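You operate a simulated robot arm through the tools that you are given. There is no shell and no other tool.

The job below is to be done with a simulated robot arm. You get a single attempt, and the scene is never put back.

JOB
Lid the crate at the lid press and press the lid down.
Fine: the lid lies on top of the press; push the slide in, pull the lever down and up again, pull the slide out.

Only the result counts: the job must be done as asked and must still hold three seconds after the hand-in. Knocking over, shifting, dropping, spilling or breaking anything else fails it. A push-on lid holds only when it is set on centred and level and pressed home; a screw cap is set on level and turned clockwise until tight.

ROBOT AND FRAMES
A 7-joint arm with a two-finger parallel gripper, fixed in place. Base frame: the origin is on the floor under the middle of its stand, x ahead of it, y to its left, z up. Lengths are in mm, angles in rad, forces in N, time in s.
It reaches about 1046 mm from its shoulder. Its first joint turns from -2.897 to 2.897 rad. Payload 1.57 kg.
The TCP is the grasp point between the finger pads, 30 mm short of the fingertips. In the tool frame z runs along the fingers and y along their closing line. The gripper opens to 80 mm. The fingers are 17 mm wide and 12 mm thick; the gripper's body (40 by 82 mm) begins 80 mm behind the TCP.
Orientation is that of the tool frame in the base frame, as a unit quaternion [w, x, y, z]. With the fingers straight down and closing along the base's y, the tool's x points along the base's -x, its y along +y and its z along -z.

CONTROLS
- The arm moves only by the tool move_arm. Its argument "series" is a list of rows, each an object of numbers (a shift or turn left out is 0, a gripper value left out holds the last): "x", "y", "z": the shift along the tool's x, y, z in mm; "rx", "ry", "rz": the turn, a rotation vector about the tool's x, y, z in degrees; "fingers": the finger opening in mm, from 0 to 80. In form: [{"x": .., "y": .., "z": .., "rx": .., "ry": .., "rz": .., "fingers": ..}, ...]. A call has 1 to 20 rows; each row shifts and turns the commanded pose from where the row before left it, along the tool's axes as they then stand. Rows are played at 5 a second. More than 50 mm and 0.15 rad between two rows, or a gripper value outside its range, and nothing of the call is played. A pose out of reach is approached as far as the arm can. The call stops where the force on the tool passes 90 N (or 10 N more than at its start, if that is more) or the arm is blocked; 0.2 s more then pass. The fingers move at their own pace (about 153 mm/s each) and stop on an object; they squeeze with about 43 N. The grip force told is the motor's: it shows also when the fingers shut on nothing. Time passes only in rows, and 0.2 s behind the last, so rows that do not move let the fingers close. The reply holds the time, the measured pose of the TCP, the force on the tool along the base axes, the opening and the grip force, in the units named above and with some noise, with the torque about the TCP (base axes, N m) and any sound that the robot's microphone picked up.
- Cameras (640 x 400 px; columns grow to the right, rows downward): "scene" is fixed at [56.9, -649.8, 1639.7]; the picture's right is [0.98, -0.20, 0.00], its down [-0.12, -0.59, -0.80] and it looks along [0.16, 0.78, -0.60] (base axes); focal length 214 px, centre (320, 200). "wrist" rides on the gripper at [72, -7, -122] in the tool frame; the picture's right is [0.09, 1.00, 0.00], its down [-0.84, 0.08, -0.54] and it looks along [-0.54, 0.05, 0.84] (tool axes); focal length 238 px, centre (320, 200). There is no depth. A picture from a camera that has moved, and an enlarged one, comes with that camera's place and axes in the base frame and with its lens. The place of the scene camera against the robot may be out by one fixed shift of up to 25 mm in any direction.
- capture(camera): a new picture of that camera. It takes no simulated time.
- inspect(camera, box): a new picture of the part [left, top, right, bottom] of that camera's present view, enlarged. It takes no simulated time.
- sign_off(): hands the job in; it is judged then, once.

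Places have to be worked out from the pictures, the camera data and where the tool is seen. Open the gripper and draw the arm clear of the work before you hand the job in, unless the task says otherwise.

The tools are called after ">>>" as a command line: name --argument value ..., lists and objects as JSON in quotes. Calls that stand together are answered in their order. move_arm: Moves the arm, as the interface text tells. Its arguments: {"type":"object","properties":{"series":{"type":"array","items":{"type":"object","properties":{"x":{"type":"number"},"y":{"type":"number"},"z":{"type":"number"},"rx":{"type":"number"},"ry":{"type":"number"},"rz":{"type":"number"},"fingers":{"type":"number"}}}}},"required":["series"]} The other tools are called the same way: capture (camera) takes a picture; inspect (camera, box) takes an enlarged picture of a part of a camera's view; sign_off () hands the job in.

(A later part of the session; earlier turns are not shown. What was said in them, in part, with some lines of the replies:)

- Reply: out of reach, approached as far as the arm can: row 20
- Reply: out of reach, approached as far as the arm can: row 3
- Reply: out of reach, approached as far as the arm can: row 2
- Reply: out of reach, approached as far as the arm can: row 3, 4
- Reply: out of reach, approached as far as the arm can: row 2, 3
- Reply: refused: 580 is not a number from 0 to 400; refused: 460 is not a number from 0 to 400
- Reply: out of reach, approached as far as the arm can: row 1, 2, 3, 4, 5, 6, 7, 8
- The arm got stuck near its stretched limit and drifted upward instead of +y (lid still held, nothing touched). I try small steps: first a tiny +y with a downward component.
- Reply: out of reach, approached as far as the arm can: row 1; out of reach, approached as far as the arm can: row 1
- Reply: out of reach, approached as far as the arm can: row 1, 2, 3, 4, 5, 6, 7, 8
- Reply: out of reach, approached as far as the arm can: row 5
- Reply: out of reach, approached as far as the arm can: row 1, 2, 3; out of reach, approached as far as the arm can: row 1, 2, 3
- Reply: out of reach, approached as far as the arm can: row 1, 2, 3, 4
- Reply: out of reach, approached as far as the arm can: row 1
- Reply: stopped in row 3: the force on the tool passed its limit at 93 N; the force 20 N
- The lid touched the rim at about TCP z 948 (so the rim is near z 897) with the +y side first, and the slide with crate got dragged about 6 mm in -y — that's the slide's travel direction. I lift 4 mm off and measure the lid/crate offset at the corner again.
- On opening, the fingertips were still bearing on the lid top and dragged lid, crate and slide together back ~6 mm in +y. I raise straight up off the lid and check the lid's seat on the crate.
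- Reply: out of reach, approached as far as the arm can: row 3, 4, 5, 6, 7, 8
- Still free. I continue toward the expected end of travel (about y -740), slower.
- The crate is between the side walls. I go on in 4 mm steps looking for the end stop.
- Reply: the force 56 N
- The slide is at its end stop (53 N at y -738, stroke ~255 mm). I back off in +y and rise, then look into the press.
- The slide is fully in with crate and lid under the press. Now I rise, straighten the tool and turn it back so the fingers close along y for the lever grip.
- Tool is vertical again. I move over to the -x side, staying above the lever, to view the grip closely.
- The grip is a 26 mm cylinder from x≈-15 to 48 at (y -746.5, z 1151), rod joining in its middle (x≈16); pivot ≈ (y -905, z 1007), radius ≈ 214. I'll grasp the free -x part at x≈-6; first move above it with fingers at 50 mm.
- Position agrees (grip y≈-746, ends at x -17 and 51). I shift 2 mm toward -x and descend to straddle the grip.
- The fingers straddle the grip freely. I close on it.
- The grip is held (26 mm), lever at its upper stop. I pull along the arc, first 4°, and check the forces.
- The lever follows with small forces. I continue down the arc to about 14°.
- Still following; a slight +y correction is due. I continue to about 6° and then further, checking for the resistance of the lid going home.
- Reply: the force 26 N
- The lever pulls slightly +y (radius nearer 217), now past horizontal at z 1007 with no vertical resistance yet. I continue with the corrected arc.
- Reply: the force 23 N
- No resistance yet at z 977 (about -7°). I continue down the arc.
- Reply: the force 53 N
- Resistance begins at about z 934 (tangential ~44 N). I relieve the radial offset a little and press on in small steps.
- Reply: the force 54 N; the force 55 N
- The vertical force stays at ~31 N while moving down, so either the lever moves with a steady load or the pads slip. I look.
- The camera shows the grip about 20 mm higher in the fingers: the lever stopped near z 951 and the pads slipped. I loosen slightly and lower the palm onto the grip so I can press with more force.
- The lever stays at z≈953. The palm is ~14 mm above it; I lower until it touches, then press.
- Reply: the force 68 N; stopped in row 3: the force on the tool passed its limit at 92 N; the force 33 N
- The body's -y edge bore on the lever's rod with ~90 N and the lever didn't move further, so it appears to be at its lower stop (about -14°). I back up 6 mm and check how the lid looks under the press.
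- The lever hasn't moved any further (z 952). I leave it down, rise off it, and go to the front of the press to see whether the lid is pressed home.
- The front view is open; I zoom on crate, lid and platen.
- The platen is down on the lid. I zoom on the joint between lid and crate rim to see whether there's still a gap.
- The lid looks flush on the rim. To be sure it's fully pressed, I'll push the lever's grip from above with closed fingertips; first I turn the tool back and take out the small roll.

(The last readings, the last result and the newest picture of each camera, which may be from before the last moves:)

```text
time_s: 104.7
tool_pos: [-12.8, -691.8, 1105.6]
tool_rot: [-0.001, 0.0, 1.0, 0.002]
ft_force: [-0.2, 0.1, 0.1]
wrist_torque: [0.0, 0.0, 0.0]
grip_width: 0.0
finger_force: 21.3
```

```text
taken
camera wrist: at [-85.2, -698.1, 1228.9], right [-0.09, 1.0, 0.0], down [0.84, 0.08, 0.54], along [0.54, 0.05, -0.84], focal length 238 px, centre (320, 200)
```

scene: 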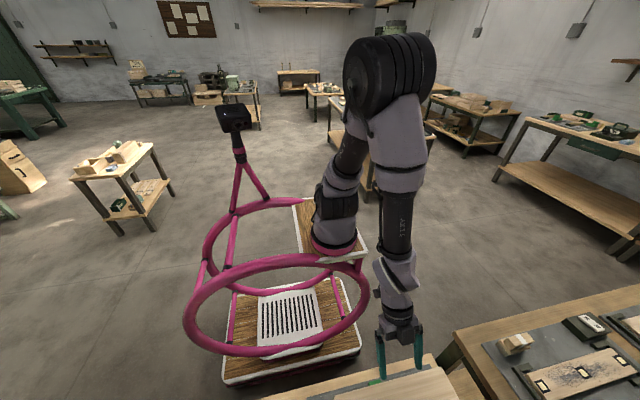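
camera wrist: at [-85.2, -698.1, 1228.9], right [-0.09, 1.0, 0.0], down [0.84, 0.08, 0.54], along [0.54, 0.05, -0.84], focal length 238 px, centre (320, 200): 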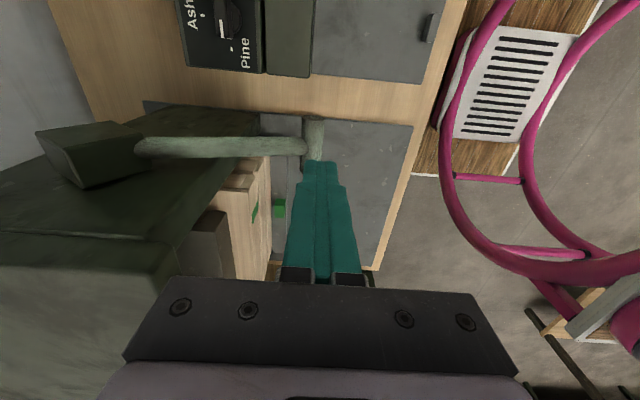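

The lever grip is visible below the closed fingertips; I zoom to place the tips over its middle.

>>> inspect --camera "wrist" --box '[260, 90, 380, 165]'

>>> inspect --camera "wrist" --box '[170, 140, 300, 280]'

```text
5.33 times, centred on (320, 128) of wrist
camera zoom: at [-85.2, -698.1, 1228.9], right [-0.09, 1.0, 0.0], down [0.84, 0.08, 0.54], along [0.54, 0.05, -0.84], focal length 1271 px, centre (320, 587)
```

zoom: 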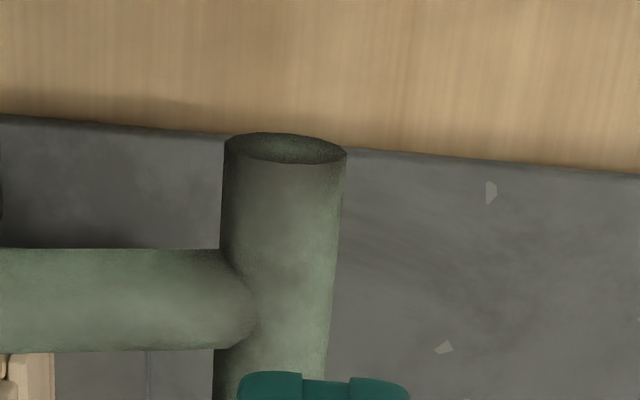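

```text
2.86 times, centred on (235, 210) of wrist
camera zoom: at [-85.2, -698.1, 1228.9], right [-0.09, 1.0, 0.0], down [0.84, 0.08, 0.54], along [0.54, 0.05, -0.84], focal length 681 px, centre (563, 171)
```

zoom: 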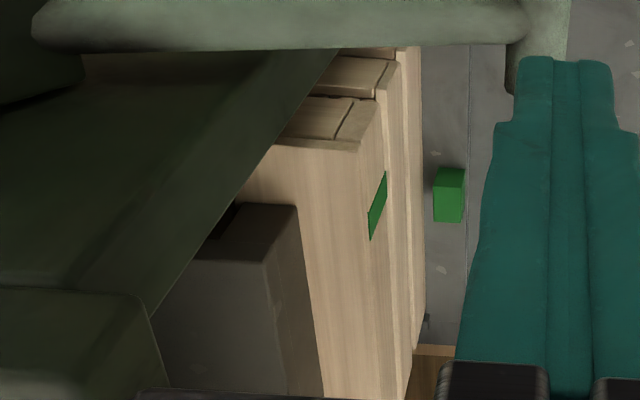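

The lever's junction is at about (17, -698.5, 952), and the platen rests on the lid. I move the fingertips over it and come down to just above contact.

>>> move_arm --series '[{"x": -15, "y": -3.3}, {"x": -15, "y": -3.3}, {"z": 30}, {"z": 30}, {"z": 30}, {"z": 10}, {}]'

>>> move_arm --series '[{"z": 3}, {"z": 3}, {}]'

```text
time_s: 106.3
tool_pos: [15.7, -699.2, 1007.1]
tool_rot: [-0.001, 0.0, 1.0, 0.0]
ft_force: [-0.2, 0.7, -0.8]
wrist_torque: [0.02, -0.01, 0.01]
grip_width: 0.0
finger_force: 21.2
```

```text
time_s: 107.1
tool_pos: [15.9, -699.7, 1001.1]
tool_rot: [-0.001, 0.0, 1.0, 0.001]
ft_force: [-0.3, -0.1, 0.2]
wrist_torque: [0.02, 0.01, 0.0]
grip_width: 0.0
finger_force: 21.1
```

I continue down in 2 mm steps until the tips bear on the lever.

>>> move_arm --series '[{"z": 2}, {"z": 2}, {}]'

>>> move_arm --series '[{"z": 2}, {}]'

>>> move_arm --series '[{"z": 2}, {}]'

```text
time_s: 107.9
tool_pos: [17.2, -699.0, 996.6]
tool_rot: [-0.002, 0.0, 1.0, -0.002]
ft_force: [-0.5, -0.3, 10.1]
wrist_torque: [-0.11, 0.01, 0.0]
grip_width: 0.0
finger_force: 21.2
```

```text
time_s: 108.5
tool_pos: [15.9, -698.6, 997.0]
tool_rot: [-0.001, 0.0, 1.0, 0.0]
ft_force: [1.2, 5.8, 32.6]
wrist_torque: [-0.15, 0.01, -0.01]
grip_width: 0.1
finger_force: 20.5
```

```text
time_s: 109.1
tool_pos: [16.5, -699.2, 994.9]
tool_rot: [-0.002, 0.0, 1.0, -0.003]
ft_force: [3.3, 7.7, 54.7]
wrist_torque: [-0.34, -0.07, 0.04]
grip_width: 0.0
finger_force: 21.2
```

Force rises steadily (55 N) with no lever motion — a stiff stop. I increase further in small steps to be sure.

>>> move_arm --series '[{"z": 2}, {}]'

>>> move_arm --series '[{"z": 0.7}, {}]'

```text
time_s: 109.7
tool_pos: [16.6, -699.8, 995.6]
tool_rot: [-0.002, 0.001, 1.0, -0.004]
ft_force: [4.1, 9.6, 65.7]
wrist_torque: [-0.41, -0.09, 0.07]
grip_width: 0.3
finger_force: 21.5
```

```text
time_s: 110.3
tool_pos: [15.5, -698.1, 995.4]
tool_rot: [-0.002, 0.0, 1.0, -0.004]
ft_force: [6.1, 11.1, 71.0]
wrist_torque: [-0.36, -0.09, 0.08]
grip_width: 0.0
finger_force: 20.9
```

I keep adding small steps toward ~90 N; the tool reading stays at z 995, so the lever isn't giving.

>>> move_arm --series '[{"z": 1.2}, {}]'

>>> move_arm --series '[{"z": 1.0}, {}]'

>>> move_arm --series '[{"z": 0.8}, {}]'

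```text
time_s: 110.9
tool_pos: [16.0, -698.8, 994.6]
tool_rot: [-0.003, 0.0, 1.0, -0.005]
ft_force: [5.1, 15.7, 77.7]
wrist_torque: [-0.38, -0.14, 0.04]
grip_width: 0.4
finger_force: 21.4
```

```text
time_s: 111.5
tool_pos: [15.3, -698.2, 995.1]
tool_rot: [-0.002, 0.0, 1.0, -0.005]
ft_force: [6.1, 17.3, 80.5]
wrist_torque: [-0.33, -0.14, 0.08]
grip_width: 0.0
finger_force: 21.5
```

```text
time_s: 112.1
tool_pos: [15.8, -698.4, 993.7]
tool_rot: [-0.003, 0.001, 1.0, -0.005]
ft_force: [5.3, 21.1, 87.8]
wrist_torque: [-0.26, -0.11, 0.05]
grip_width: 0.0
finger_force: 21.5
```

At ~88 N on the grip (≈19 N m) the lever holds still: it is at its lower stop. I back off, reposition to the free -x part of the grip with open fingers, to bring the lever up again.

>>> move_arm --series '[{"z": -5}, {"z": -20}, {"z": -40}, {"x": 11, "fingers": 50}, {"x": 11}, {}]'

>>> capture --camera "wrist"

```text
time_s: 113.5
tool_pos: [-6.0, -697.4, 1047.8]
tool_rot: [-0.001, -0.001, 1.0, 0.001]
ft_force: [0.5, 0.4, 0.1]
wrist_torque: [0.02, -0.04, 0.03]
grip_width: 50.2
finger_force: 0.0
```

```text
taken
camera wrist: at [-77.7, -705.6, 1172.2], right [-0.09, 1.0, 0.0], down [0.84, 0.08, 0.54], along [0.54, 0.05, -0.84], focal length 238 px, centre (320, 200)
```

wrist: 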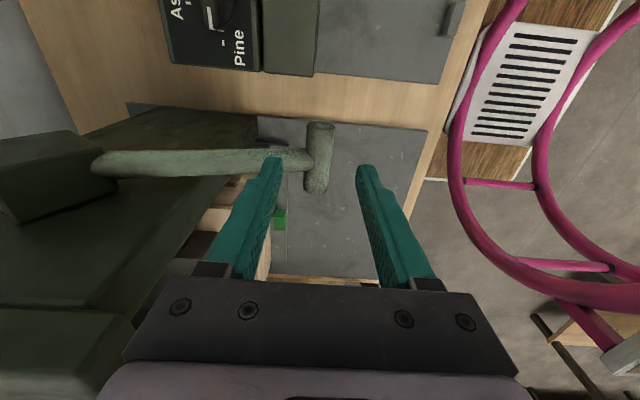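

The grip lies centred between the open fingers and the rod is clear. I descend to straddle it and close.

>>> move_arm --series '[{"z": 30}, {"z": 30}, {"z": 20}, {"z": 14}, {}]'

>>> move_arm --series '[{"fingers": 38}, {"fingers": 28}, {"fingers": 10}, {"fingers": 0}, {}]'

>>> capture --camera "wrist"

```text
time_s: 114.7
tool_pos: [-4.7, -699.8, 955.5]
tool_rot: [-0.001, 0.0, 1.0, -0.001]
ft_force: [-2.3, -0.3, 0.2]
wrist_torque: [0.01, -0.04, -0.09]
grip_width: 50.0
finger_force: 0.0
```

```text
time_s: 115.9
tool_pos: [-5.6, -699.1, 955.9]
tool_rot: [-0.001, 0.0, 1.0, 0.0]
ft_force: [-2.4, 13.4, -1.2]
wrist_torque: [0.11, -0.13, -0.03]
grip_width: 25.6
finger_force: 36.5
```

```text
taken
camera wrist: at [-77.0, -705.6, 1078.7], right [-0.09, 1.0, 0.0], down [0.84, 0.08, 0.54], along [0.54, 0.05, -0.84], focal length 238 px, centre (320, 200)
```

wrist: 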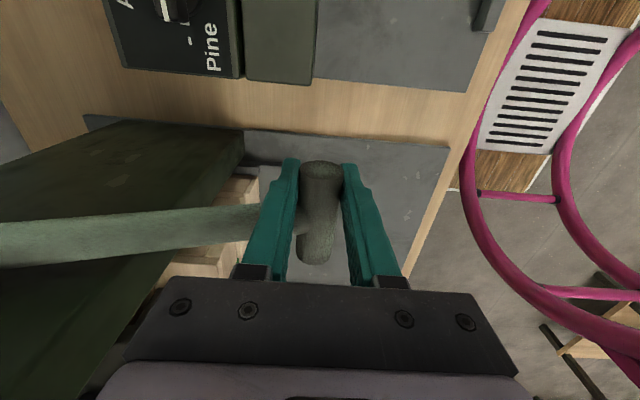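

Gripped again (25.6 mm). I raise the lever along its arc (pivot fit ≈ y -906.6, z 1007.4, R 216), first few degrees.

>>> move_arm --series '[{"y": 2.5, "z": -7.3}, {"y": 1.7, "z": -7.4}, {"y": 1.3, "z": -7.4}, {}]'

>>> capture --camera "wrist"

```text
time_s: 116.9
tool_pos: [-5.2, -695.0, 978.2]
tool_rot: [0.0, 0.0, 1.0, 0.001]
ft_force: [-0.3, 17.6, -7.9]
wrist_torque: [0.26, -0.42, -0.03]
grip_width: 25.8
finger_force: 36.9
```

```text
taken
camera wrist: at [-77.1, -700.7, 1101.4], right [-0.09, 1.0, 0.0], down [0.84, 0.08, 0.54], along [0.54, 0.05, -0.84], focal length 238 px, centre (320, 200)
```

wrist: 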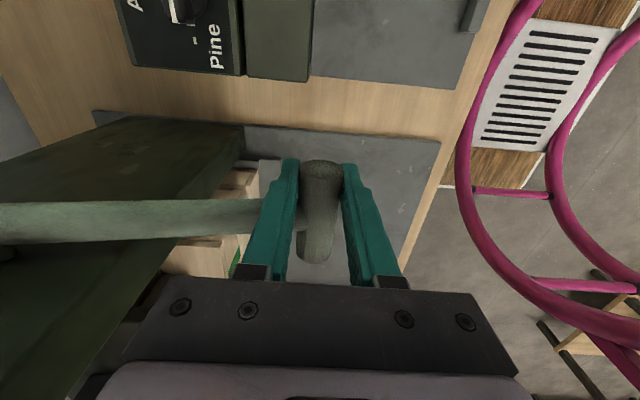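

The lever rises easily (8 N). I continue with a bit more +y.

>>> move_arm --series '[{"y": 2.2, "z": -7.5}, {"y": 1.0, "z": -7.5}, {"y": 0.6, "z": -7.5}, {"y": 0.3, "z": -7.5}, {"y": 0, "z": -7.5}, {"y": -0.3, "z": -7.5}, {}]'

>>> move_arm --series '[{"y": -0.6, "z": -7.5}, {"y": -0.8, "z": -7.5}, {"y": -1.0, "z": -7.4}, {"y": -1.3, "z": -7.4}, {"y": -1.6, "z": -7.4}, {"y": -1.8, "z": -7.3}, {}]'

```text
time_s: 118.5
tool_pos: [-5.4, -689.9, 1025.4]
tool_rot: [-0.001, 0.0, 1.0, 0.0]
ft_force: [0.2, -4.5, -4.7]
wrist_torque: [0.16, -0.22, 0.0]
grip_width: 25.8
finger_force: 36.8
```

```text
time_s: 120.1
tool_pos: [-4.3, -695.2, 1070.2]
tool_rot: [0.0, 0.001, 1.0, 0.0]
ft_force: [8.1, 17.8, -1.1]
wrist_torque: [0.44, -0.32, -0.05]
grip_width: 25.6
finger_force: 37.3
```

Going well. I continue up the arc toward the top stop.

>>> move_arm --series '[{"y": -1.5, "z": -7.3}, {"y": -2.2, "z": -7.2}, {"y": -2.5, "z": -7.1}, {"y": -2.8, "z": -7.0}, {"y": -3.0, "z": -6.9}, {"y": -3.2, "z": -6.8}, {}]'

>>> move_arm --series '[{"y": -3.5, "z": -6.6}, {"y": -3.8, "z": -6.6}, {"y": -4.0, "z": -6.3}, {}]'

>>> capture --camera "wrist"

```text
time_s: 121.7
tool_pos: [-6.7, -709.7, 1112.4]
tool_rot: [-0.002, 0.0, 1.0, 0.0]
ft_force: [13.7, 35.9, 11.4]
wrist_torque: [0.67, 0.12, 0.01]
grip_width: 25.8
finger_force: 37.1
```

```text
time_s: 122.7
tool_pos: [-5.5, -721.4, 1133.7]
tool_rot: [0.0, 0.001, 1.0, 0.0]
ft_force: [10.0, 45.4, 23.2]
wrist_torque: [0.84, -0.12, -0.03]
grip_width: 25.7
finger_force: 37.2
```

```text
taken
camera wrist: at [-77.3, -728.0, 1256.1], right [-0.09, 1.0, 0.0], down [0.84, 0.08, 0.54], along [0.54, 0.05, -0.84], focal length 238 px, centre (320, 200)
```

wrist: 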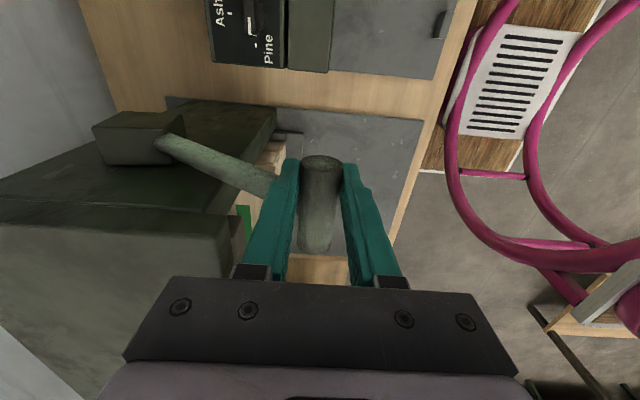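

The grip has slid ~19 mm lower in the fingers (lever at about 30°), with a slight radial misfit. I continue up with a corrected path to the top position.

>>> move_arm --series '[{"y": -1.5, "z": -6.4}, {"y": -4.0, "z": -6.4}, {"y": -4.2, "z": -6.1}, {}]'

>>> capture --camera "wrist"

```text
time_s: 123.7
tool_pos: [-6.3, -732.4, 1150.1]
tool_rot: [-0.001, -0.002, 1.0, -0.001]
ft_force: [5.0, 26.4, 13.8]
wrist_torque: [0.56, 0.27, -0.05]
grip_width: 25.5
finger_force: 36.7
```

```text
taken
camera wrist: at [-77.3, -739.6, 1273.6], right [-0.09, 1.0, 0.0], down [0.84, 0.08, 0.54], along [0.54, 0.05, -0.84], focal length 238 px, centre (320, 200)
```

wrist: 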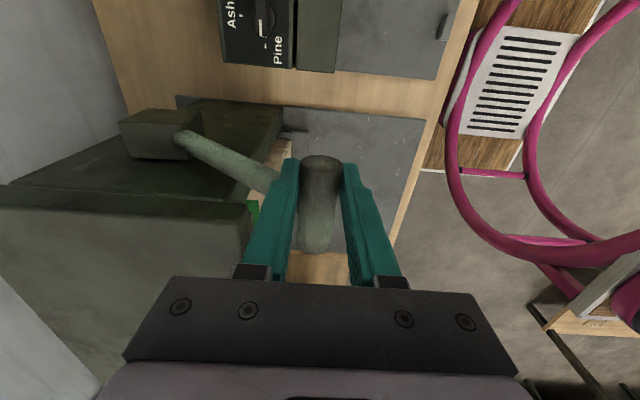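

Forces dropped. I bring the lever the rest of the way to its upper stop.

>>> move_arm --series '[{"y": -4.3, "z": -6.1}, {"y": -4.7, "z": -5.8}, {"y": -4.7, "z": -5.5}, {}]'

>>> move_arm --series '[{"y": -2, "z": -2}, {}]'

>>> capture --camera "wrist"

```text
time_s: 124.7
tool_pos: [-5.6, -746.3, 1167.9]
tool_rot: [0.0, 0.0, 1.0, -0.001]
ft_force: [0.2, 15.9, 4.9]
wrist_torque: [0.23, -0.09, -0.05]
grip_width: 25.6
finger_force: 37.0
```

```text
time_s: 125.3
tool_pos: [-5.1, -746.5, 1167.2]
tool_rot: [0.0, 0.001, 1.0, 0.002]
ft_force: [2.8, 35.5, -15.9]
wrist_torque: [0.48, 0.54, 0.09]
grip_width: 25.8
finger_force: 36.6
```

```text
taken
camera wrist: at [-77.7, -754.4, 1290.5], right [-0.09, 1.0, 0.01], down [0.84, 0.07, 0.54], along [0.54, 0.05, -0.84], focal length 238 px, centre (320, 200)
```

wrist: 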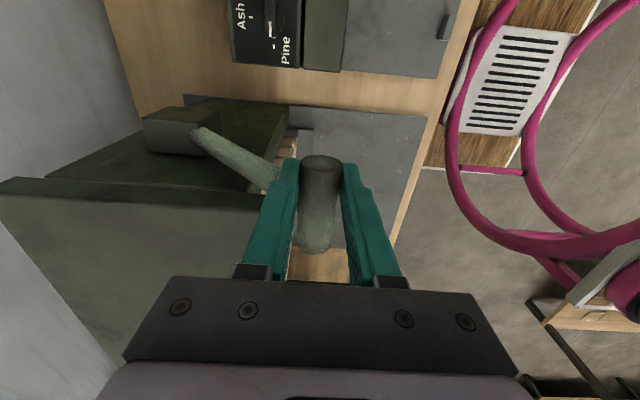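

The lever is back at its upper stop (y -746.5 as at the start). I release it and rise clear, then check that it stays up.

>>> move_arm --series '[{"y": 1.5, "z": 1}, {"fingers": 36}, {"fingers": 50}, {}, {"z": -30}, {"z": -40}, {}]'

>>> capture --camera "wrist"

>>> inspect --camera "wrist" --box '[80, 90, 380, 278]'

```text
time_s: 126.9
tool_pos: [-6.6, -749.4, 1237.2]
tool_rot: [-0.001, 0.0, 1.0, 0.0]
ft_force: [-0.1, -0.1, 1.1]
wrist_torque: [-0.01, 0.02, -0.02]
grip_width: 50.0
finger_force: 0.0
```

```text
taken
camera wrist: at [-78.8, -755.8, 1360.9], right [-0.09, 1.0, 0.0], down [0.84, 0.08, 0.54], along [0.54, 0.05, -0.84], focal length 238 px, centre (320, 200)
```

wrist: 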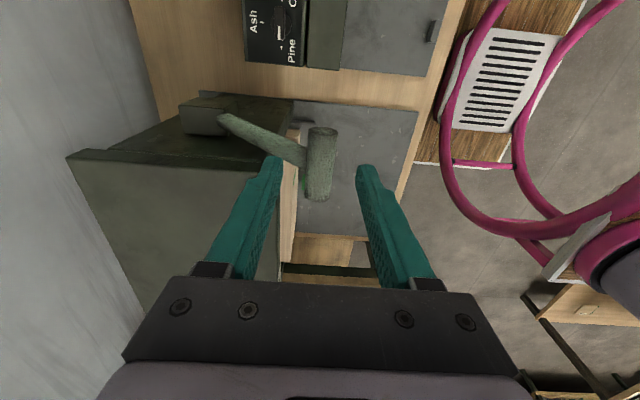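

```text
2.13 times, centred on (230, 184) of wrist
camera zoom: at [-78.8, -755.8, 1360.9], right [-0.09, 1.0, 0.0], down [0.84, 0.08, 0.54], along [0.54, 0.05, -0.84], focal length 507 px, centre (512, 234)
```

zoom: 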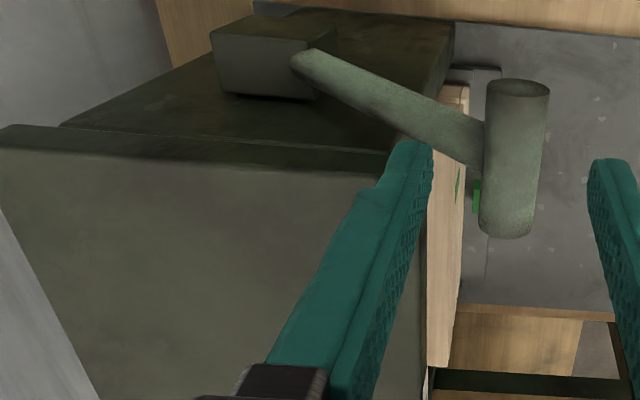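

The lever stays up at its top position. Now the slide must be pulled out: I go back in front of the press and turn the tool 90° with the ~12° tilt for gripping the knob.

>>> move_arm --series '[{"x": -40, "y": 24}, {"x": -44, "y": 24}, {"x": -44, "y": 24}, {"x": -44, "y": 24}, {"x": -44, "y": 24}, {"x": -44, "y": 24}, {"z": 40}, {"z": 40}, {"z": 40}, {}]'

>>> move_arm --series '[{"rz": 8.2}, {"rz": 8.2}, {"rz": 8.2}, {"rz": 8.2}, {"rz": 8.2}, {"rz": 8.2}, {"rz": 8.2}, {"rz": 8.2}, {"rz": 8.2}, {"rz": 8.2}, {"rz": 8.0}, {"ry": -6}, {"ry": -6}, {"fingers": 60}]'

>>> capture --camera "wrist"

```text
refused: row 2 steps farther than a row can; nothing moved
```

```text
time_s: 129.9
tool_pos: [-4.6, -748.9, 1237.6]
tool_rot: [0.073, 0.703, 0.703, -0.074]
ft_force: [0.1, -0.3, 0.3]
wrist_torque: [0.0, 0.02, -0.01]
grip_width: 59.8
finger_force: 0.1
```

```text
taken
camera wrist: at [-11.6, -652.6, 1342.9], right [1.0, 0.09, -0.02], down [0.08, -0.71, 0.7], along [0.05, -0.7, -0.71], focal length 238 px, centre (320, 200)
```

wrist: 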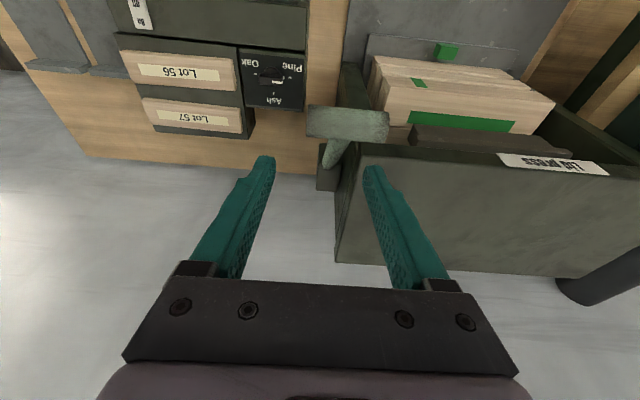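

The first move was refused as too long, but the turn took place safely above the lever. I see a green strip near the lid's front edge that I hadn't noticed; I zoom on it.

>>> inspect --camera "wrist" --box '[350, 30, 570, 170]'

>>> inspect --camera "wrist" --box '[370, 80, 530, 150]'

```text
2.86 times, centred on (460, 100) of wrist
camera zoom: at [-11.6, -652.6, 1342.9], right [1.0, 0.09, -0.02], down [0.08, -0.71, 0.7], along [0.05, -0.7, -0.71], focal length 681 px, centre (-80, 486)
```

zoom: 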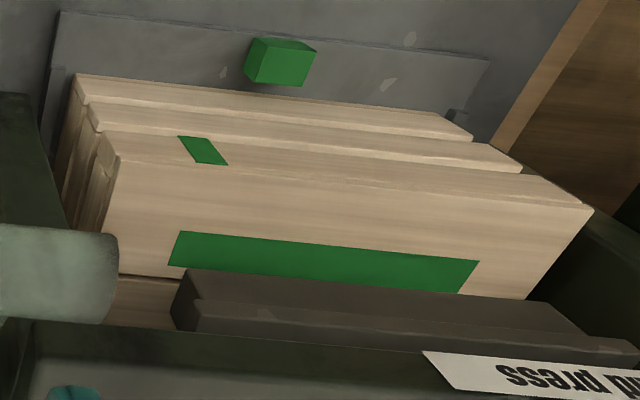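

```text
4.00 times, centred on (450, 115) of wrist
camera zoom: at [-11.6, -652.6, 1342.9], right [1.0, 0.09, -0.02], down [0.08, -0.71, 0.7], along [0.05, -0.7, -0.71], focal length 953 px, centre (-200, 540)
```

zoom: 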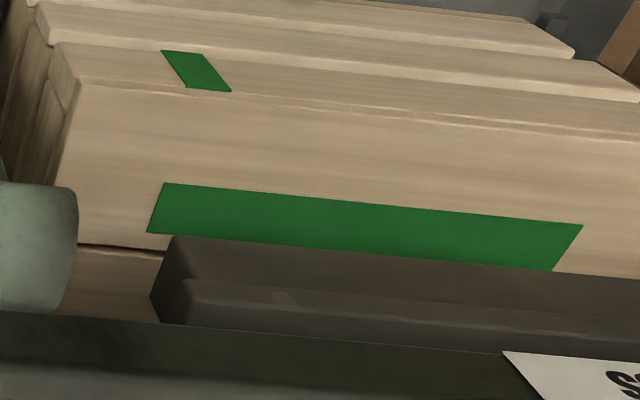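

The green strip on the lid plank is new — it appeared where the platen pressed, so the press has registered the lid. Now I move in front of the press to fetch the knob.

>>> move_arm --series '[{"x": 19.6, "y": 44, "z": -4.2}, {"x": 19.6, "y": 44, "z": -4.2}, {"x": 19.6, "y": 44, "z": -4.2}, {"x": 19.6, "y": 44, "z": -4.2}, {"x": 19.6, "y": 44, "z": -4.2}, {"x": 19.6, "y": 44, "z": -4.2}, {"x": 8.3, "z": 39.1}, {"x": 8.3, "z": 39.1}, {"x": 8.3, "z": 39.1}, {"x": 8.3, "z": 39.1}, {"x": 8.3, "z": 39.1}, {}]'

>>> capture --camera "wrist"

```text
time_s: 132.5
tool_pos: [257.3, -626.2, 1037.9]
tool_rot: [0.072, 0.703, 0.703, -0.074]
ft_force: [-0.1, -0.5, -0.2]
wrist_torque: [-0.03, 0.01, 0.04]
grip_width: 59.6
finger_force: 0.1
```

```text
taken
camera wrist: at [250.6, -531.7, 1143.3], right [1.0, 0.09, -0.02], down [0.08, -0.71, 0.7], along [0.05, -0.7, -0.71], focal length 238 px, centre (320, 200)
```

wrist: 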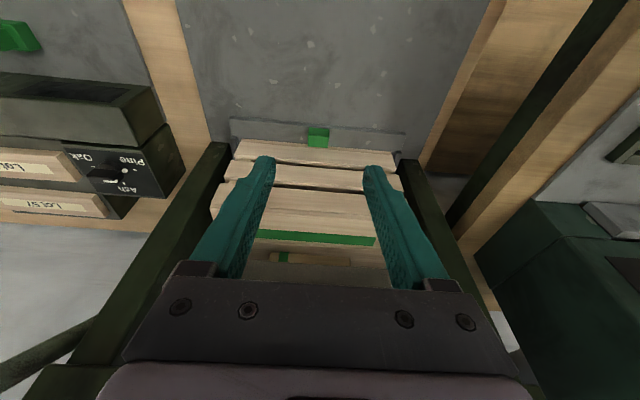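

I zoom on the knob to locate it in the pushed-in position.

>>> inspect --camera "wrist" --box '[278, 110, 358, 160]'

>>> inspect --camera "wrist" --box '[200, 110, 410, 280]'

```text
8.00 times, centred on (318, 135) of wrist
camera zoom: at [250.6, -531.7, 1143.3], right [1.0, 0.09, -0.02], down [0.08, -0.71, 0.7], along [0.05, -0.7, -0.71], focal length 1907 px, centre (336, 720)
```

zoom: 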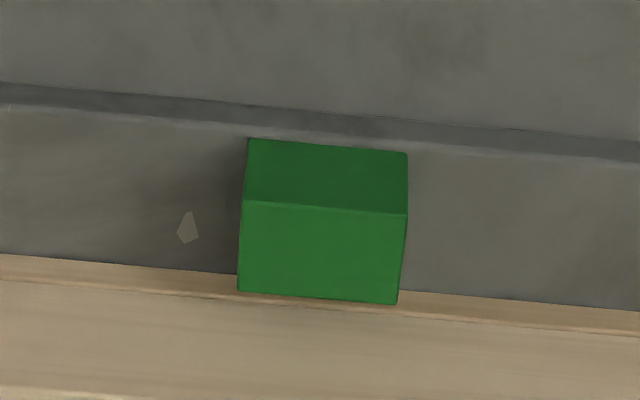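

```text
2.35 times, centred on (305, 195) of wrist
camera zoom: at [250.6, -531.7, 1143.3], right [1.0, 0.09, -0.02], down [0.08, -0.71, 0.7], along [0.05, -0.7, -0.71], focal length 561 px, centre (355, 212)
```

zoom: 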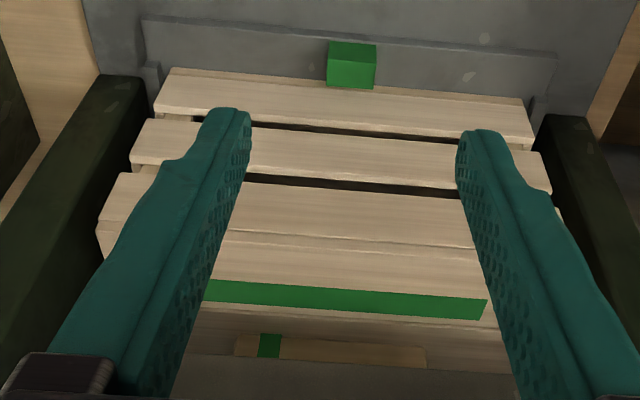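

The knob front is at y -752, x 260.5; the platen is up again. I go down in front of it with fingers open 60 mm, approaching from the +y side.

>>> move_arm --series '[{"x": -36.2, "y": 1.6, "z": 7.6}, {"x": -36.2, "y": 1.6, "z": 7.6}, {"x": 8.0, "z": 38}, {"x": 8.0, "z": 38}, {"x": 8.0, "z": 38}, {"x": 8.0, "z": 38}, {"x": 8.0, "z": 38}, {}]'

>>> move_arm --series '[{"x": 8.0, "z": 38}, {"x": 5.5, "z": 26}, {}]'

>>> capture --camera "wrist"

```text
time_s: 134.3
tool_pos: [261.8, -697.8, 843.7]
tool_rot: [0.074, 0.703, 0.703, -0.075]
ft_force: [0.0, 0.5, -0.8]
wrist_torque: [0.01, -0.01, 0.01]
grip_width: 60.0
finger_force: 0.2
```

```text
time_s: 135.1
tool_pos: [262.5, -700.0, 777.8]
tool_rot: [0.074, 0.702, 0.704, -0.074]
ft_force: [-0.3, -0.3, -1.1]
wrist_torque: [0.0, -0.01, 0.03]
grip_width: 60.2
finger_force: 0.0
```

```text
taken
camera wrist: at [255.1, -605.7, 882.3], right [1.0, 0.09, -0.02], down [0.08, -0.71, 0.7], along [0.05, -0.7, -0.71], focal length 238 px, centre (320, 200)
```

wrist: 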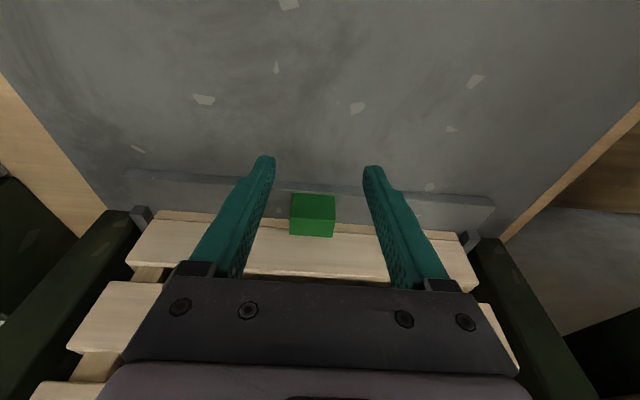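

I lower the last 11 mm and move in so that the fingers straddle the front part of the knob.

>>> move_arm --series '[{"x": 2.3, "y": -1.2, "z": 10.8}, {"x": -15, "z": 3.15}, {"x": -15, "z": 3.15}, {"x": -15, "z": 3.15}, {}]'

>>> inspect --camera "wrist" --box '[230, 130, 410, 280]'

```text
time_s: 136.3
tool_pos: [259.1, -747.7, 767.1]
tool_rot: [0.072, 0.703, 0.704, -0.074]
ft_force: [0.0, -0.6, 0.0]
wrist_torque: [0.01, 0.01, -0.06]
grip_width: 59.9
finger_force: 0.1
```

```text
2.67 times, centred on (320, 205) of wrist
camera zoom: at [253.1, -652.9, 872.1], right [1.0, 0.09, -0.02], down [0.08, -0.71, 0.7], along [0.05, -0.7, -0.71], focal length 636 px, centre (320, 187)
```

zoom: 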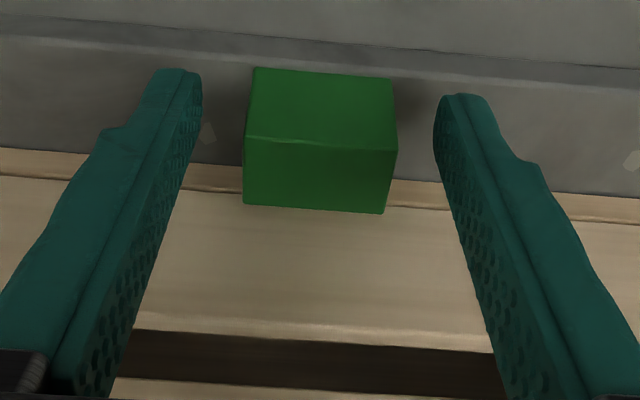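

The knob is between the fingers. I move 2.5 mm back so only its front part is gripped (to keep the hand clear of the crate later), and close.

>>> move_arm --series '[{"x": 2.45, "y": 1.0, "z": -0.5}, {"fingers": 48}, {"fingers": 42}, {"fingers": 36}, {"fingers": 20}, {}]'

>>> inspect --camera "wrist" --box '[230, 130, 410, 280]'

```text
time_s: 137.7
tool_pos: [259.8, -745.3, 767.1]
tool_rot: [0.072, 0.703, 0.704, -0.074]
ft_force: [-2.6, 0.0, -1.2]
wrist_torque: [-0.11, -0.14, -0.03]
grip_width: 38.0
finger_force: 43.2
```

```text
2.67 times, centred on (320, 205) of wrist
camera zoom: at [253.7, -650.1, 872.3], right [1.0, 0.09, -0.02], down [0.08, -0.71, 0.7], along [0.05, -0.7, -0.71], focal length 636 px, centre (320, 187)
```

zoom: 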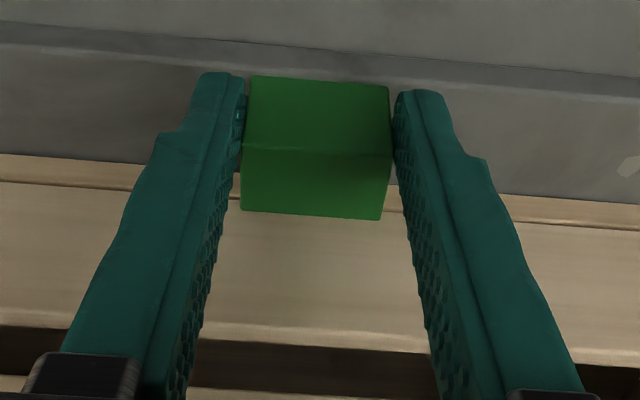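

Knob gripped (38 mm, 43 N). I start pulling out gently in +y.

>>> move_arm --series '[{"x": 3.9, "z": -0.82}, {"x": 3.9, "z": -0.82}, {"x": 3.9, "z": -0.82}, {"x": 3.9, "z": -0.82}, {"x": 3.9, "z": -0.82}, {}]'

>>> inspect --camera "wrist" --box '[230, 130, 410, 280]'

```text
time_s: 139.1
tool_pos: [261.0, -724.5, 767.6]
tool_rot: [0.072, 0.703, 0.704, -0.073]
ft_force: [-4.9, 0.2, -15.0]
wrist_torque: [-0.95, -0.2, -0.06]
grip_width: 38.0
finger_force: 44.2
```

```text
2.67 times, centred on (320, 205) of wrist
camera zoom: at [253.7, -629.2, 872.5], right [1.0, 0.09, -0.02], down [0.08, -0.71, 0.7], along [0.05, -0.7, -0.71], focal length 636 px, centre (320, 187)
```

zoom: 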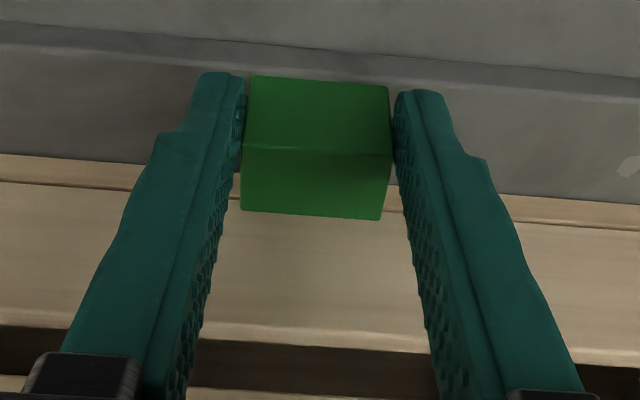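

The slide follows the grip. I continue pulling, easing the tilt back along the same schedule as on the way in.

>>> move_arm --series '[{"x": 7.0, "z": -0.73, "ry": 0.26}, {"x": 6.86, "z": -1.39, "ry": 0.26}, {"x": 6.87, "z": -1.36, "ry": 0.26}, {"x": 6.87, "z": -1.33, "ry": 0.26}, {"x": 6.88, "z": -1.3, "ry": 0.26}, {"x": 6.88, "z": -1.27, "ry": 0.26}, {"x": 6.89, "z": -1.24, "ry": 0.26}, {"x": 6.89, "z": -1.2, "ry": 0.26}, {"x": 6.9, "z": -1.17, "ry": 0.26}, {}]'

>>> inspect --camera "scene" --box '[0, 399.8, 640, 400]'

```text
time_s: 141.3
tool_pos: [260.4, -662.0, 767.0]
tool_rot: [0.059, 0.705, 0.704, -0.06]
ft_force: [-8.0, -2.4, 31.6]
wrist_torque: [0.24, 0.1, -0.15]
grip_width: 37.9
finger_force: 44.2
```

```text
1.00 times, centred on (320, 400) of scene (not enlarged: the box is as wide or as high as the picture)
camera zoom: at [56.9, -649.8, 1639.7], right [0.98, -0.2, 0.0], down [-0.12, -0.59, -0.8], along [0.16, 0.78, -0.6], focal length 214 px, centre (320, 0)
```

zoom: 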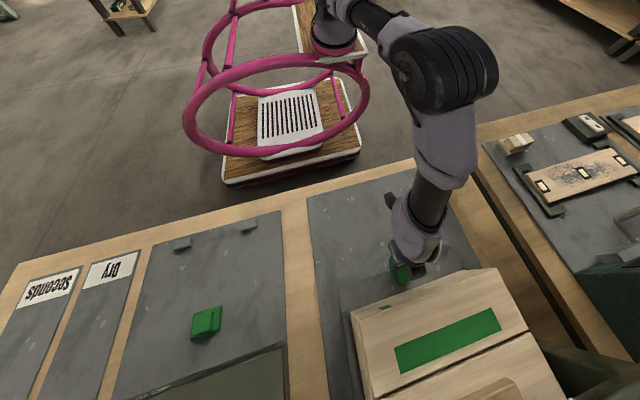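

Moving well; there is some downward load (32 N) so I raise 1.5 mm as I go on pulling.

>>> move_arm --series '[{"x": 6.65, "z": -2.6, "ry": 0.33}, {"x": 6.91, "z": -1.11, "ry": 0.33}, {"x": 6.92, "z": -1.07, "ry": 0.33}, {"x": 6.92, "z": -1.03, "ry": 0.33}, {"x": 6.93, "z": -0.99, "ry": 0.33}, {"x": 6.93, "z": -0.95, "ry": 0.33}, {}]'

>>> move_arm --series '[{"x": 6.94, "z": -0.91, "ry": 0.33}, {"x": 6.94, "z": -0.87, "ry": 0.33}, {"x": 6.95, "z": -0.83, "ry": 0.33}, {"x": 6.95, "z": -0.79, "ry": 0.33}, {"x": 6.96, "z": -0.75, "ry": 0.33}, {}]'

>>> inspect --camera "wrist" --box '[230, 130, 410, 280]'

```text
time_s: 142.9
tool_pos: [260.5, -617.7, 767.9]
tool_rot: [0.046, 0.706, 0.706, -0.047]
ft_force: [-2.9, 2.0, -1.7]
wrist_torque: [-0.24, 0.02, 0.17]
grip_width: 37.9
finger_force: 44.3
```

```text
time_s: 144.3
tool_pos: [259.4, -585.0, 767.4]
tool_rot: [0.036, 0.706, 0.706, -0.038]
ft_force: [-3.4, -1.3, 1.6]
wrist_torque: [-0.51, -0.03, 0.05]
grip_width: 37.9
finger_force: 43.8
```

```text
2.67 times, centred on (320, 205) of wrist
camera zoom: at [253.6, -501.0, 882.5], right [1.0, 0.09, -0.01], down [0.08, -0.78, 0.63], along [0.05, -0.62, -0.78], focal length 636 px, centre (320, 187)
```

zoom: 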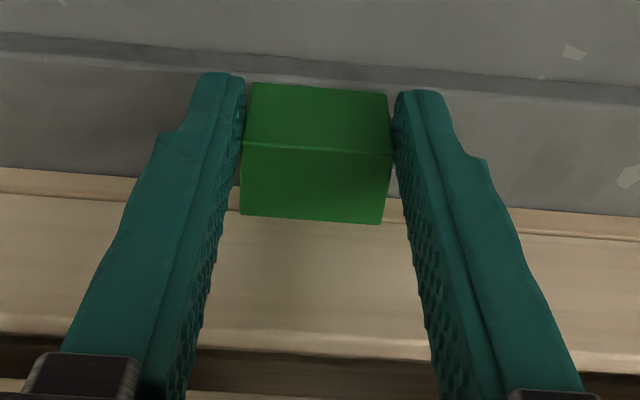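

Forces are near zero. I continue pulling with decreasing tilt, checking for hand-to-crate contact.

>>> move_arm --series '[{"x": 6.96, "z": -0.72, "ry": 0.33}, {"x": 6.97, "z": -0.68, "ry": 0.33}, {"x": 6.97, "z": -0.64, "ry": 0.33}, {"x": 6.97, "z": -0.6, "ry": 0.33}, {"x": 6.98, "z": -0.56, "ry": 0.33}, {"x": 6.98, "z": -0.52, "ry": 0.33}, {}]'

>>> inspect --camera "scene" --box '[240, 399.8, 500, 400]'

```text
time_s: 145.9
tool_pos: [260.1, -542.6, 768.3]
tool_rot: [0.024, 0.707, 0.707, -0.024]
ft_force: [-7.2, 0.8, -2.5]
wrist_torque: [-0.19, -0.07, 0.13]
grip_width: 37.9
finger_force: 43.8
```

```text
2.46 times, centred on (370, 400) of scene
camera zoom: at [56.9, -649.8, 1639.7], right [0.98, -0.2, 0.0], down [-0.12, -0.59, -0.8], along [0.16, 0.78, -0.6], focal length 528 px, centre (197, -292)
```

zoom: 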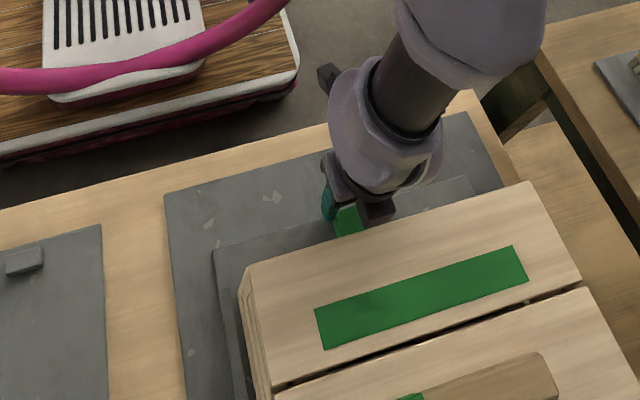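

All fine; tilt is now ~4°. I go on pulling 35 mm, then slowly to the stop.

>>> move_arm --series '[{"x": 6.98, "z": -0.46, "ry": 0.3}, {"x": 6.99, "z": -0.43, "ry": 0.3}, {"x": 6.99, "z": -0.39, "ry": 0.3}, {"x": 6.99, "z": -0.36, "ry": 0.3}, {"x": 6.99, "z": -0.32, "ry": 0.3}, {}]'

>>> move_arm --series '[{"x": 4, "z": -0.17, "ry": 0.15}, {"x": 4, "z": -0.16, "ry": 0.15}, {}]'

```text
time_s: 147.3
tool_pos: [259.5, -505.9, 769.1]
tool_rot: [0.013, 0.706, 0.708, -0.016]
ft_force: [-13.1, 1.3, -14.9]
wrist_torque: [-0.03, 0.28, 0.0]
grip_width: 38.0
finger_force: 43.2
```

```text
time_s: 148.1
tool_pos: [261.4, -499.4, 769.9]
tool_rot: [0.013, 0.707, 0.707, -0.015]
ft_force: [-14.0, -1.9, 24.3]
wrist_torque: [-1.22, 0.22, -0.2]
grip_width: 38.0
finger_force: 43.5
```

A vertical load of 24 N appeared; I check for contact between the hand and the crate before pulling the last 10 mm.

>>> inspect --camera "scene" --box '[320, 360, 400, 400]'

>>> inspect --camera "scene" --box '[322, 399.8, 350, 400]'

>>> inspect --camera "wrist" --box '[100, 60, 540, 335]'

```text
8.00 times, centred on (360, 380) of scene
camera zoom: at [56.9, -649.8, 1639.7], right [0.98, -0.2, 0.0], down [-0.12, -0.59, -0.8], along [0.16, 0.78, -0.6], focal length 1716 px, centre (0, -1240)
```

zoom: 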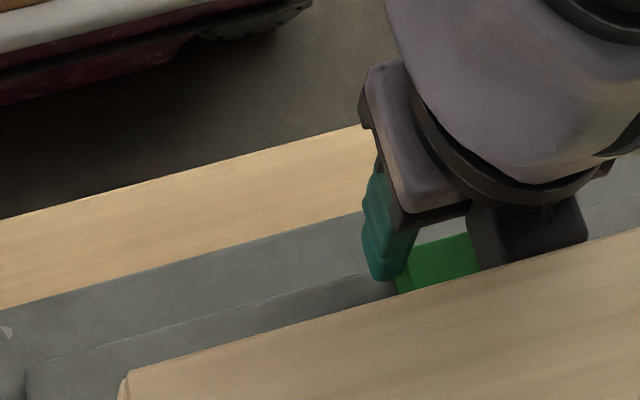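

```text
16.00 times, centred on (336, 400) of scene
camera zoom: at [56.9, -649.8, 1639.7], right [0.98, -0.2, 0.0], down [-0.12, -0.59, -0.8], along [0.16, 0.78, -0.6], focal length 3432 px, centre (64, -2998)
```

zoom: 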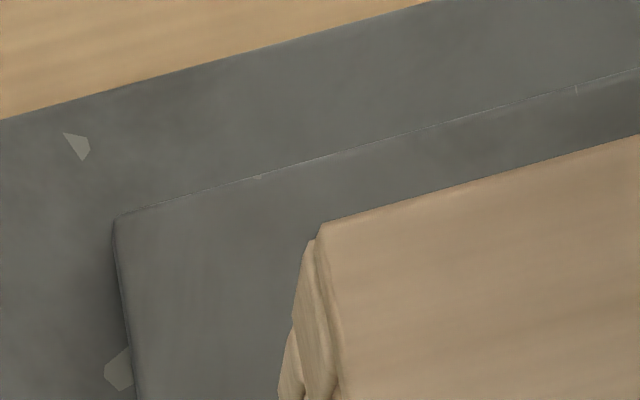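

```text
1.45 times, centred on (320, 198) of wrist
camera zoom: at [253.6, -423.0, 888.4], right [1.0, 0.09, -0.01], down [0.08, -0.81, 0.58], along [0.05, -0.57, -0.82], focal length 347 px, centre (320, 204)
```

zoom: 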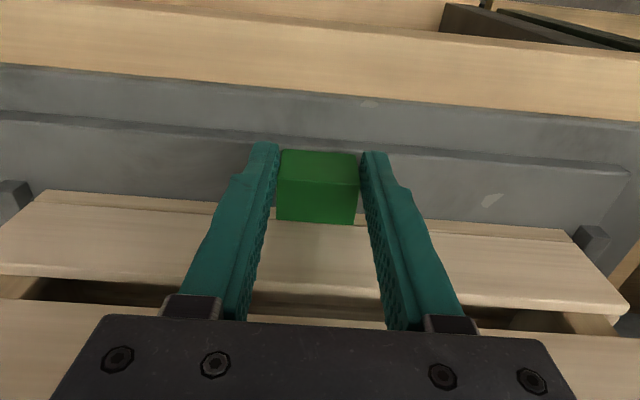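

No contact is visible, and the slide has about 10 mm left to its out-stop. I raise 1.5 mm to relieve the load and pull the rest slowly.

>>> move_arm --series '[{"z": -1.5}, {"x": 3, "z": -0.1}, {"x": 3, "z": -0.1}, {}]'

>>> move_arm --series '[{"x": 2, "z": -0.06}, {"x": 2, "z": -0.06}, {}]'

>>> inspect --camera "scene" --box '[322, 399.8, 350, 400]'

```text
time_s: 149.1
tool_pos: [261.1, -492.4, 768.6]
tool_rot: [0.011, 0.708, 0.706, -0.014]
ft_force: [-19.1, 0.2, -10.1]
wrist_torque: [-0.17, 0.12, 0.45]
grip_width: 37.8
finger_force: 43.1
```

```text
time_s: 149.9
tool_pos: [260.5, -489.2, 769.4]
tool_rot: [0.012, 0.707, 0.707, -0.014]
ft_force: [-23.0, 0.0, -31.1]
wrist_torque: [-0.32, 0.14, -0.12]
grip_width: 37.9
finger_force: 43.5
```

```text
16.00 times, centred on (336, 400) of scene
camera zoom: at [56.9, -649.8, 1639.7], right [0.98, -0.2, 0.0], down [-0.12, -0.59, -0.8], along [0.16, 0.78, -0.6], focal length 3432 px, centre (64, -2998)
```

zoom: 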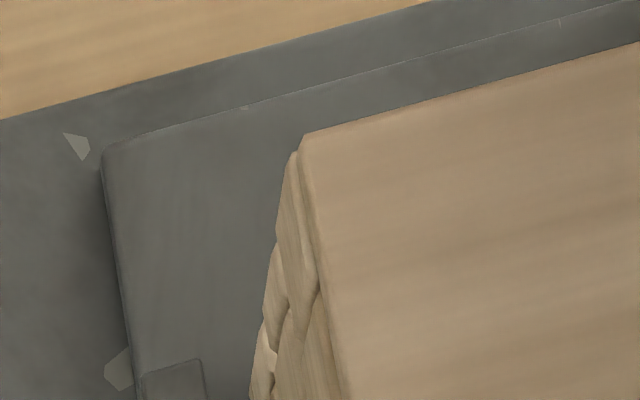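

The slide is within ~0.5 mm of its original out position. I correct the vertical load and pull 2 mm more to feel the stop.

>>> move_arm --series '[{"z": 1.5, "y": 1.0}, {"x": 1.5}, {"x": 1.5}, {}]'

>>> inspect --camera "scene" --box '[322, 399.8, 350, 400]'

```text
time_s: 150.9
tool_pos: [260.0, -487.4, 768.7]
tool_rot: [0.014, 0.707, 0.706, -0.017]
ft_force: [-31.3, -9.1, 25.7]
wrist_torque: [0.24, 0.68, -0.37]
grip_width: 37.7
finger_force: 44.0
```

```text
16.00 times, centred on (336, 400) of scene
camera zoom: at [56.9, -649.8, 1639.7], right [0.98, -0.2, 0.0], down [-0.12, -0.59, -0.8], along [0.16, 0.78, -0.6], focal length 3432 px, centre (64, -2998)
```

zoom: 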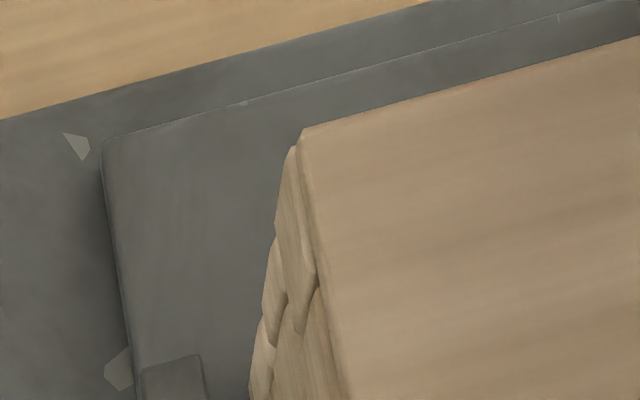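

The slide is fully out (corner back at its original place). I relieve the side loads, open the fingers and rise straight up.

>>> move_arm --series '[{"x": -0.6, "y": -2.2, "z": -1.3}, {}]'

>>> move_arm --series '[{"fingers": 44}, {"fingers": 60}, {}, {"x": 1, "z": -10}, {"x": 2, "z": -20}, {"x": 2, "z": -30}, {"x": 3, "z": -40}, {}]'

>>> inspect --camera "scene" --box '[322, 399.8, 350, 400]'

```text
time_s: 151.5
tool_pos: [259.9, -487.5, 768.6]
tool_rot: [0.013, 0.707, 0.707, -0.015]
ft_force: [-16.1, -13.4, -11.1]
wrist_torque: [-1.18, -0.39, -0.27]
grip_width: 37.7
finger_force: 43.9
```

```text
time_s: 153.3
tool_pos: [260.6, -473.7, 869.7]
tool_rot: [0.014, 0.706, 0.708, -0.015]
ft_force: [-0.2, 0.1, 0.3]
wrist_torque: [0.03, 0.03, 0.02]
grip_width: 60.1
finger_force: 0.0
```

```text
16.00 times, centred on (336, 400) of scene
camera zoom: at [56.9, -649.8, 1639.7], right [0.98, -0.2, 0.0], down [-0.12, -0.59, -0.8], along [0.16, 0.78, -0.6], focal length 3432 px, centre (64, -2998)
```

zoom: 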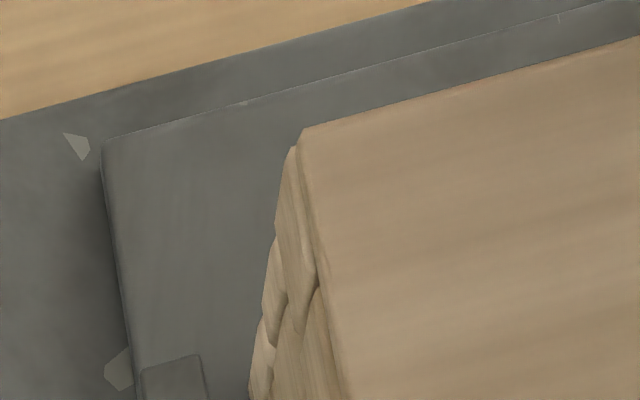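

Free and clear. I raise the arm further and look over the whole workplace.

>>> move_arm --series '[{"z": -40}, {"z": -40}, {"z": -40}, {"z": -40}, {"z": -40}, {"z": -40}, {"z": -30}, {}]'

>>> capture --camera "wrist"

>>> inspect --camera "scene" --box '[110, 399.8, 640, 400]'

```text
time_s: 155.1
tool_pos: [261.6, -466.0, 1141.8]
tool_rot: [0.013, 0.707, 0.707, -0.014]
ft_force: [-0.7, -1.1, 0.4]
wrist_torque: [0.0, 0.01, 0.0]
grip_width: 59.8
finger_force: 0.1
```

```text
taken
camera wrist: at [254.4, -390.7, 1260.7], right [1.0, 0.09, -0.01], down [0.08, -0.82, 0.57], along [0.05, -0.57, -0.82], focal length 238 px, centre (320, 200)
```

wrist: 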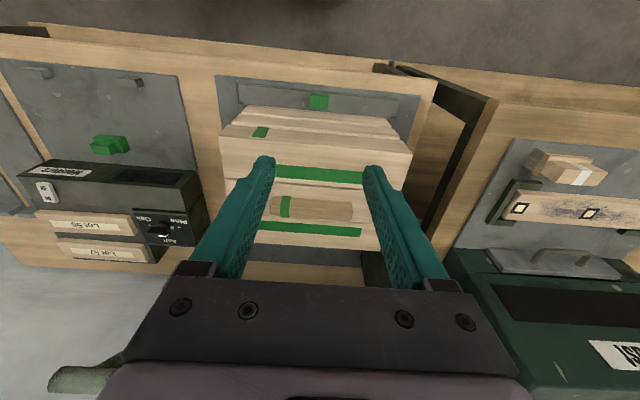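

```text
1.21 times, centred on (375, 400) of scene
camera zoom: at [56.9, -649.8, 1639.7], right [0.98, -0.2, 0.0], down [-0.12, -0.59, -0.8], along [0.16, 0.78, -0.6], focal length 259 px, centre (254, -41)
```

zoom: 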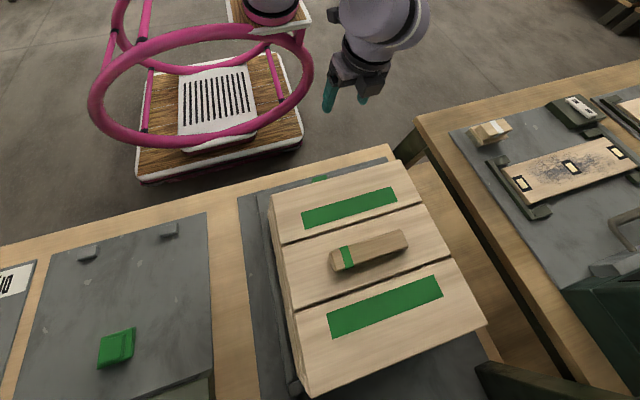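

Two green press marks show on the lid, slide out, lid square on the crate. I open the gripper fully, withdraw upward, and check the lever once more.

>>> move_arm --series '[{"z": -40, "fingers": 80}, {"z": -40}, {"z": -40}, {"z": -40}, {"z": -40}, {}, {}]'

>>> capture --camera "wrist"

>>> inspect --camera "wrist" --box '[0, 200, 200, 380]'

>>> inspect --camera "scene" --box '[322, 399.8, 350, 400]'

```text
time_s: 156.7
tool_pos: [259.5, -456.2, 1340.1]
tool_rot: [0.014, 0.707, 0.707, -0.015]
ft_force: [0.0, 0.0, -0.4]
wrist_torque: [0.0, 0.02, 0.03]
grip_width: 80.0
finger_force: 0.0
```

```text
taken
camera wrist: at [253.1, -381.1, 1458.7], right [1.0, 0.09, -0.01], down [0.08, -0.82, 0.57], along [0.05, -0.57, -0.82], focal length 238 px, centre (320, 200)
```

wrist: 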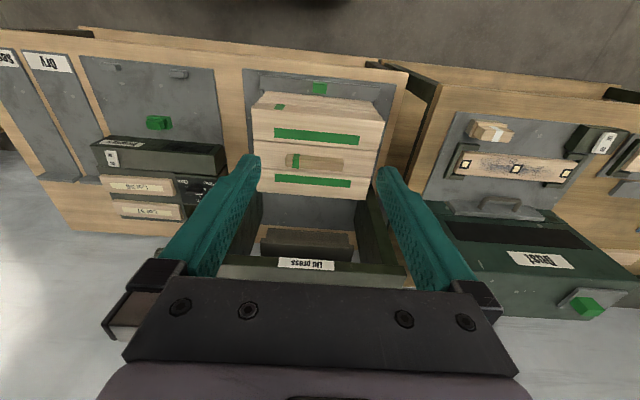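

```text
2.22 times, centred on (100, 290) of wrist
camera zoom: at [253.1, -381.1, 1458.7], right [1.0, 0.09, -0.01], down [0.08, -0.82, 0.57], along [0.05, -0.57, -0.82], focal length 530 px, centre (809, 0)
```

zoom: 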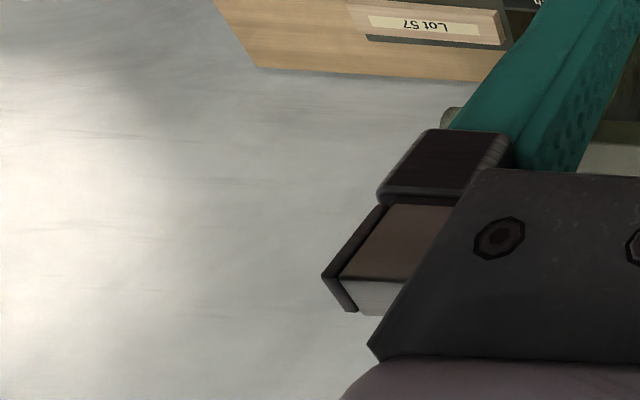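

```text
16.00 times, centred on (336, 400) of scene
camera zoom: at [56.9, -649.8, 1639.7], right [0.98, -0.2, 0.0], down [-0.12, -0.59, -0.8], along [0.16, 0.78, -0.6], focal length 3432 px, centre (64, -2998)
```

zoom: 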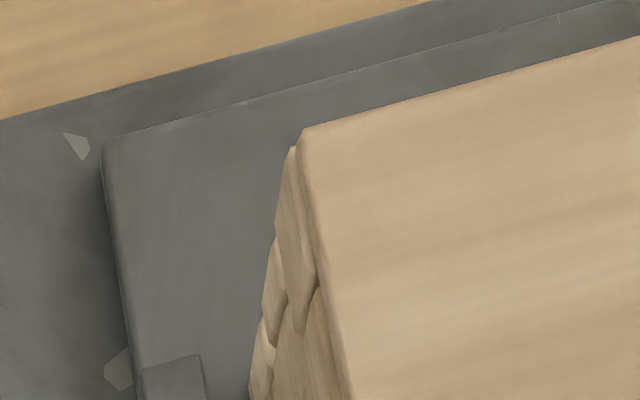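

The lid is on square with its two press marks, the slide is fully out, the lever is up, the gripper is open and the arm is clear. I hand the job in.

>>> sign_off

```text
The job is handed in.
```

The crate has its lid on and pressed, and I've handed the job in. I don't know the verdict: the hand-in reply gave none.

- **Lid:** it sits within about 1 mm of the crate's edges at the corner I could measure. Two green strips appeared on the lid planks after the press, which I take as the press marks. I didn't try lifting the lid to test whether it holds.
- **Lever:** I pulled it down until it stopped. It didn't move further under about 88 N at the grip. I then brought it back up to its top stop, where it stayed.
- **Slide:** I pushed it in to its end stop and pulled it back out to where it started.
- **Arm:** the gripper is open and the arm is raised clear of the work.

- **Bump while setting the lid:** I came down on the crate rim too hard and hit the 90 N force limit. That dragged the slide and crate about 6 mm. When I released the lid, the fingertips pulled it off centre. I re-centred it on the crate before pushing the slide in.
- **Surroundings:** I saw nothing else on the bench knocked over or moved in the later pictures.
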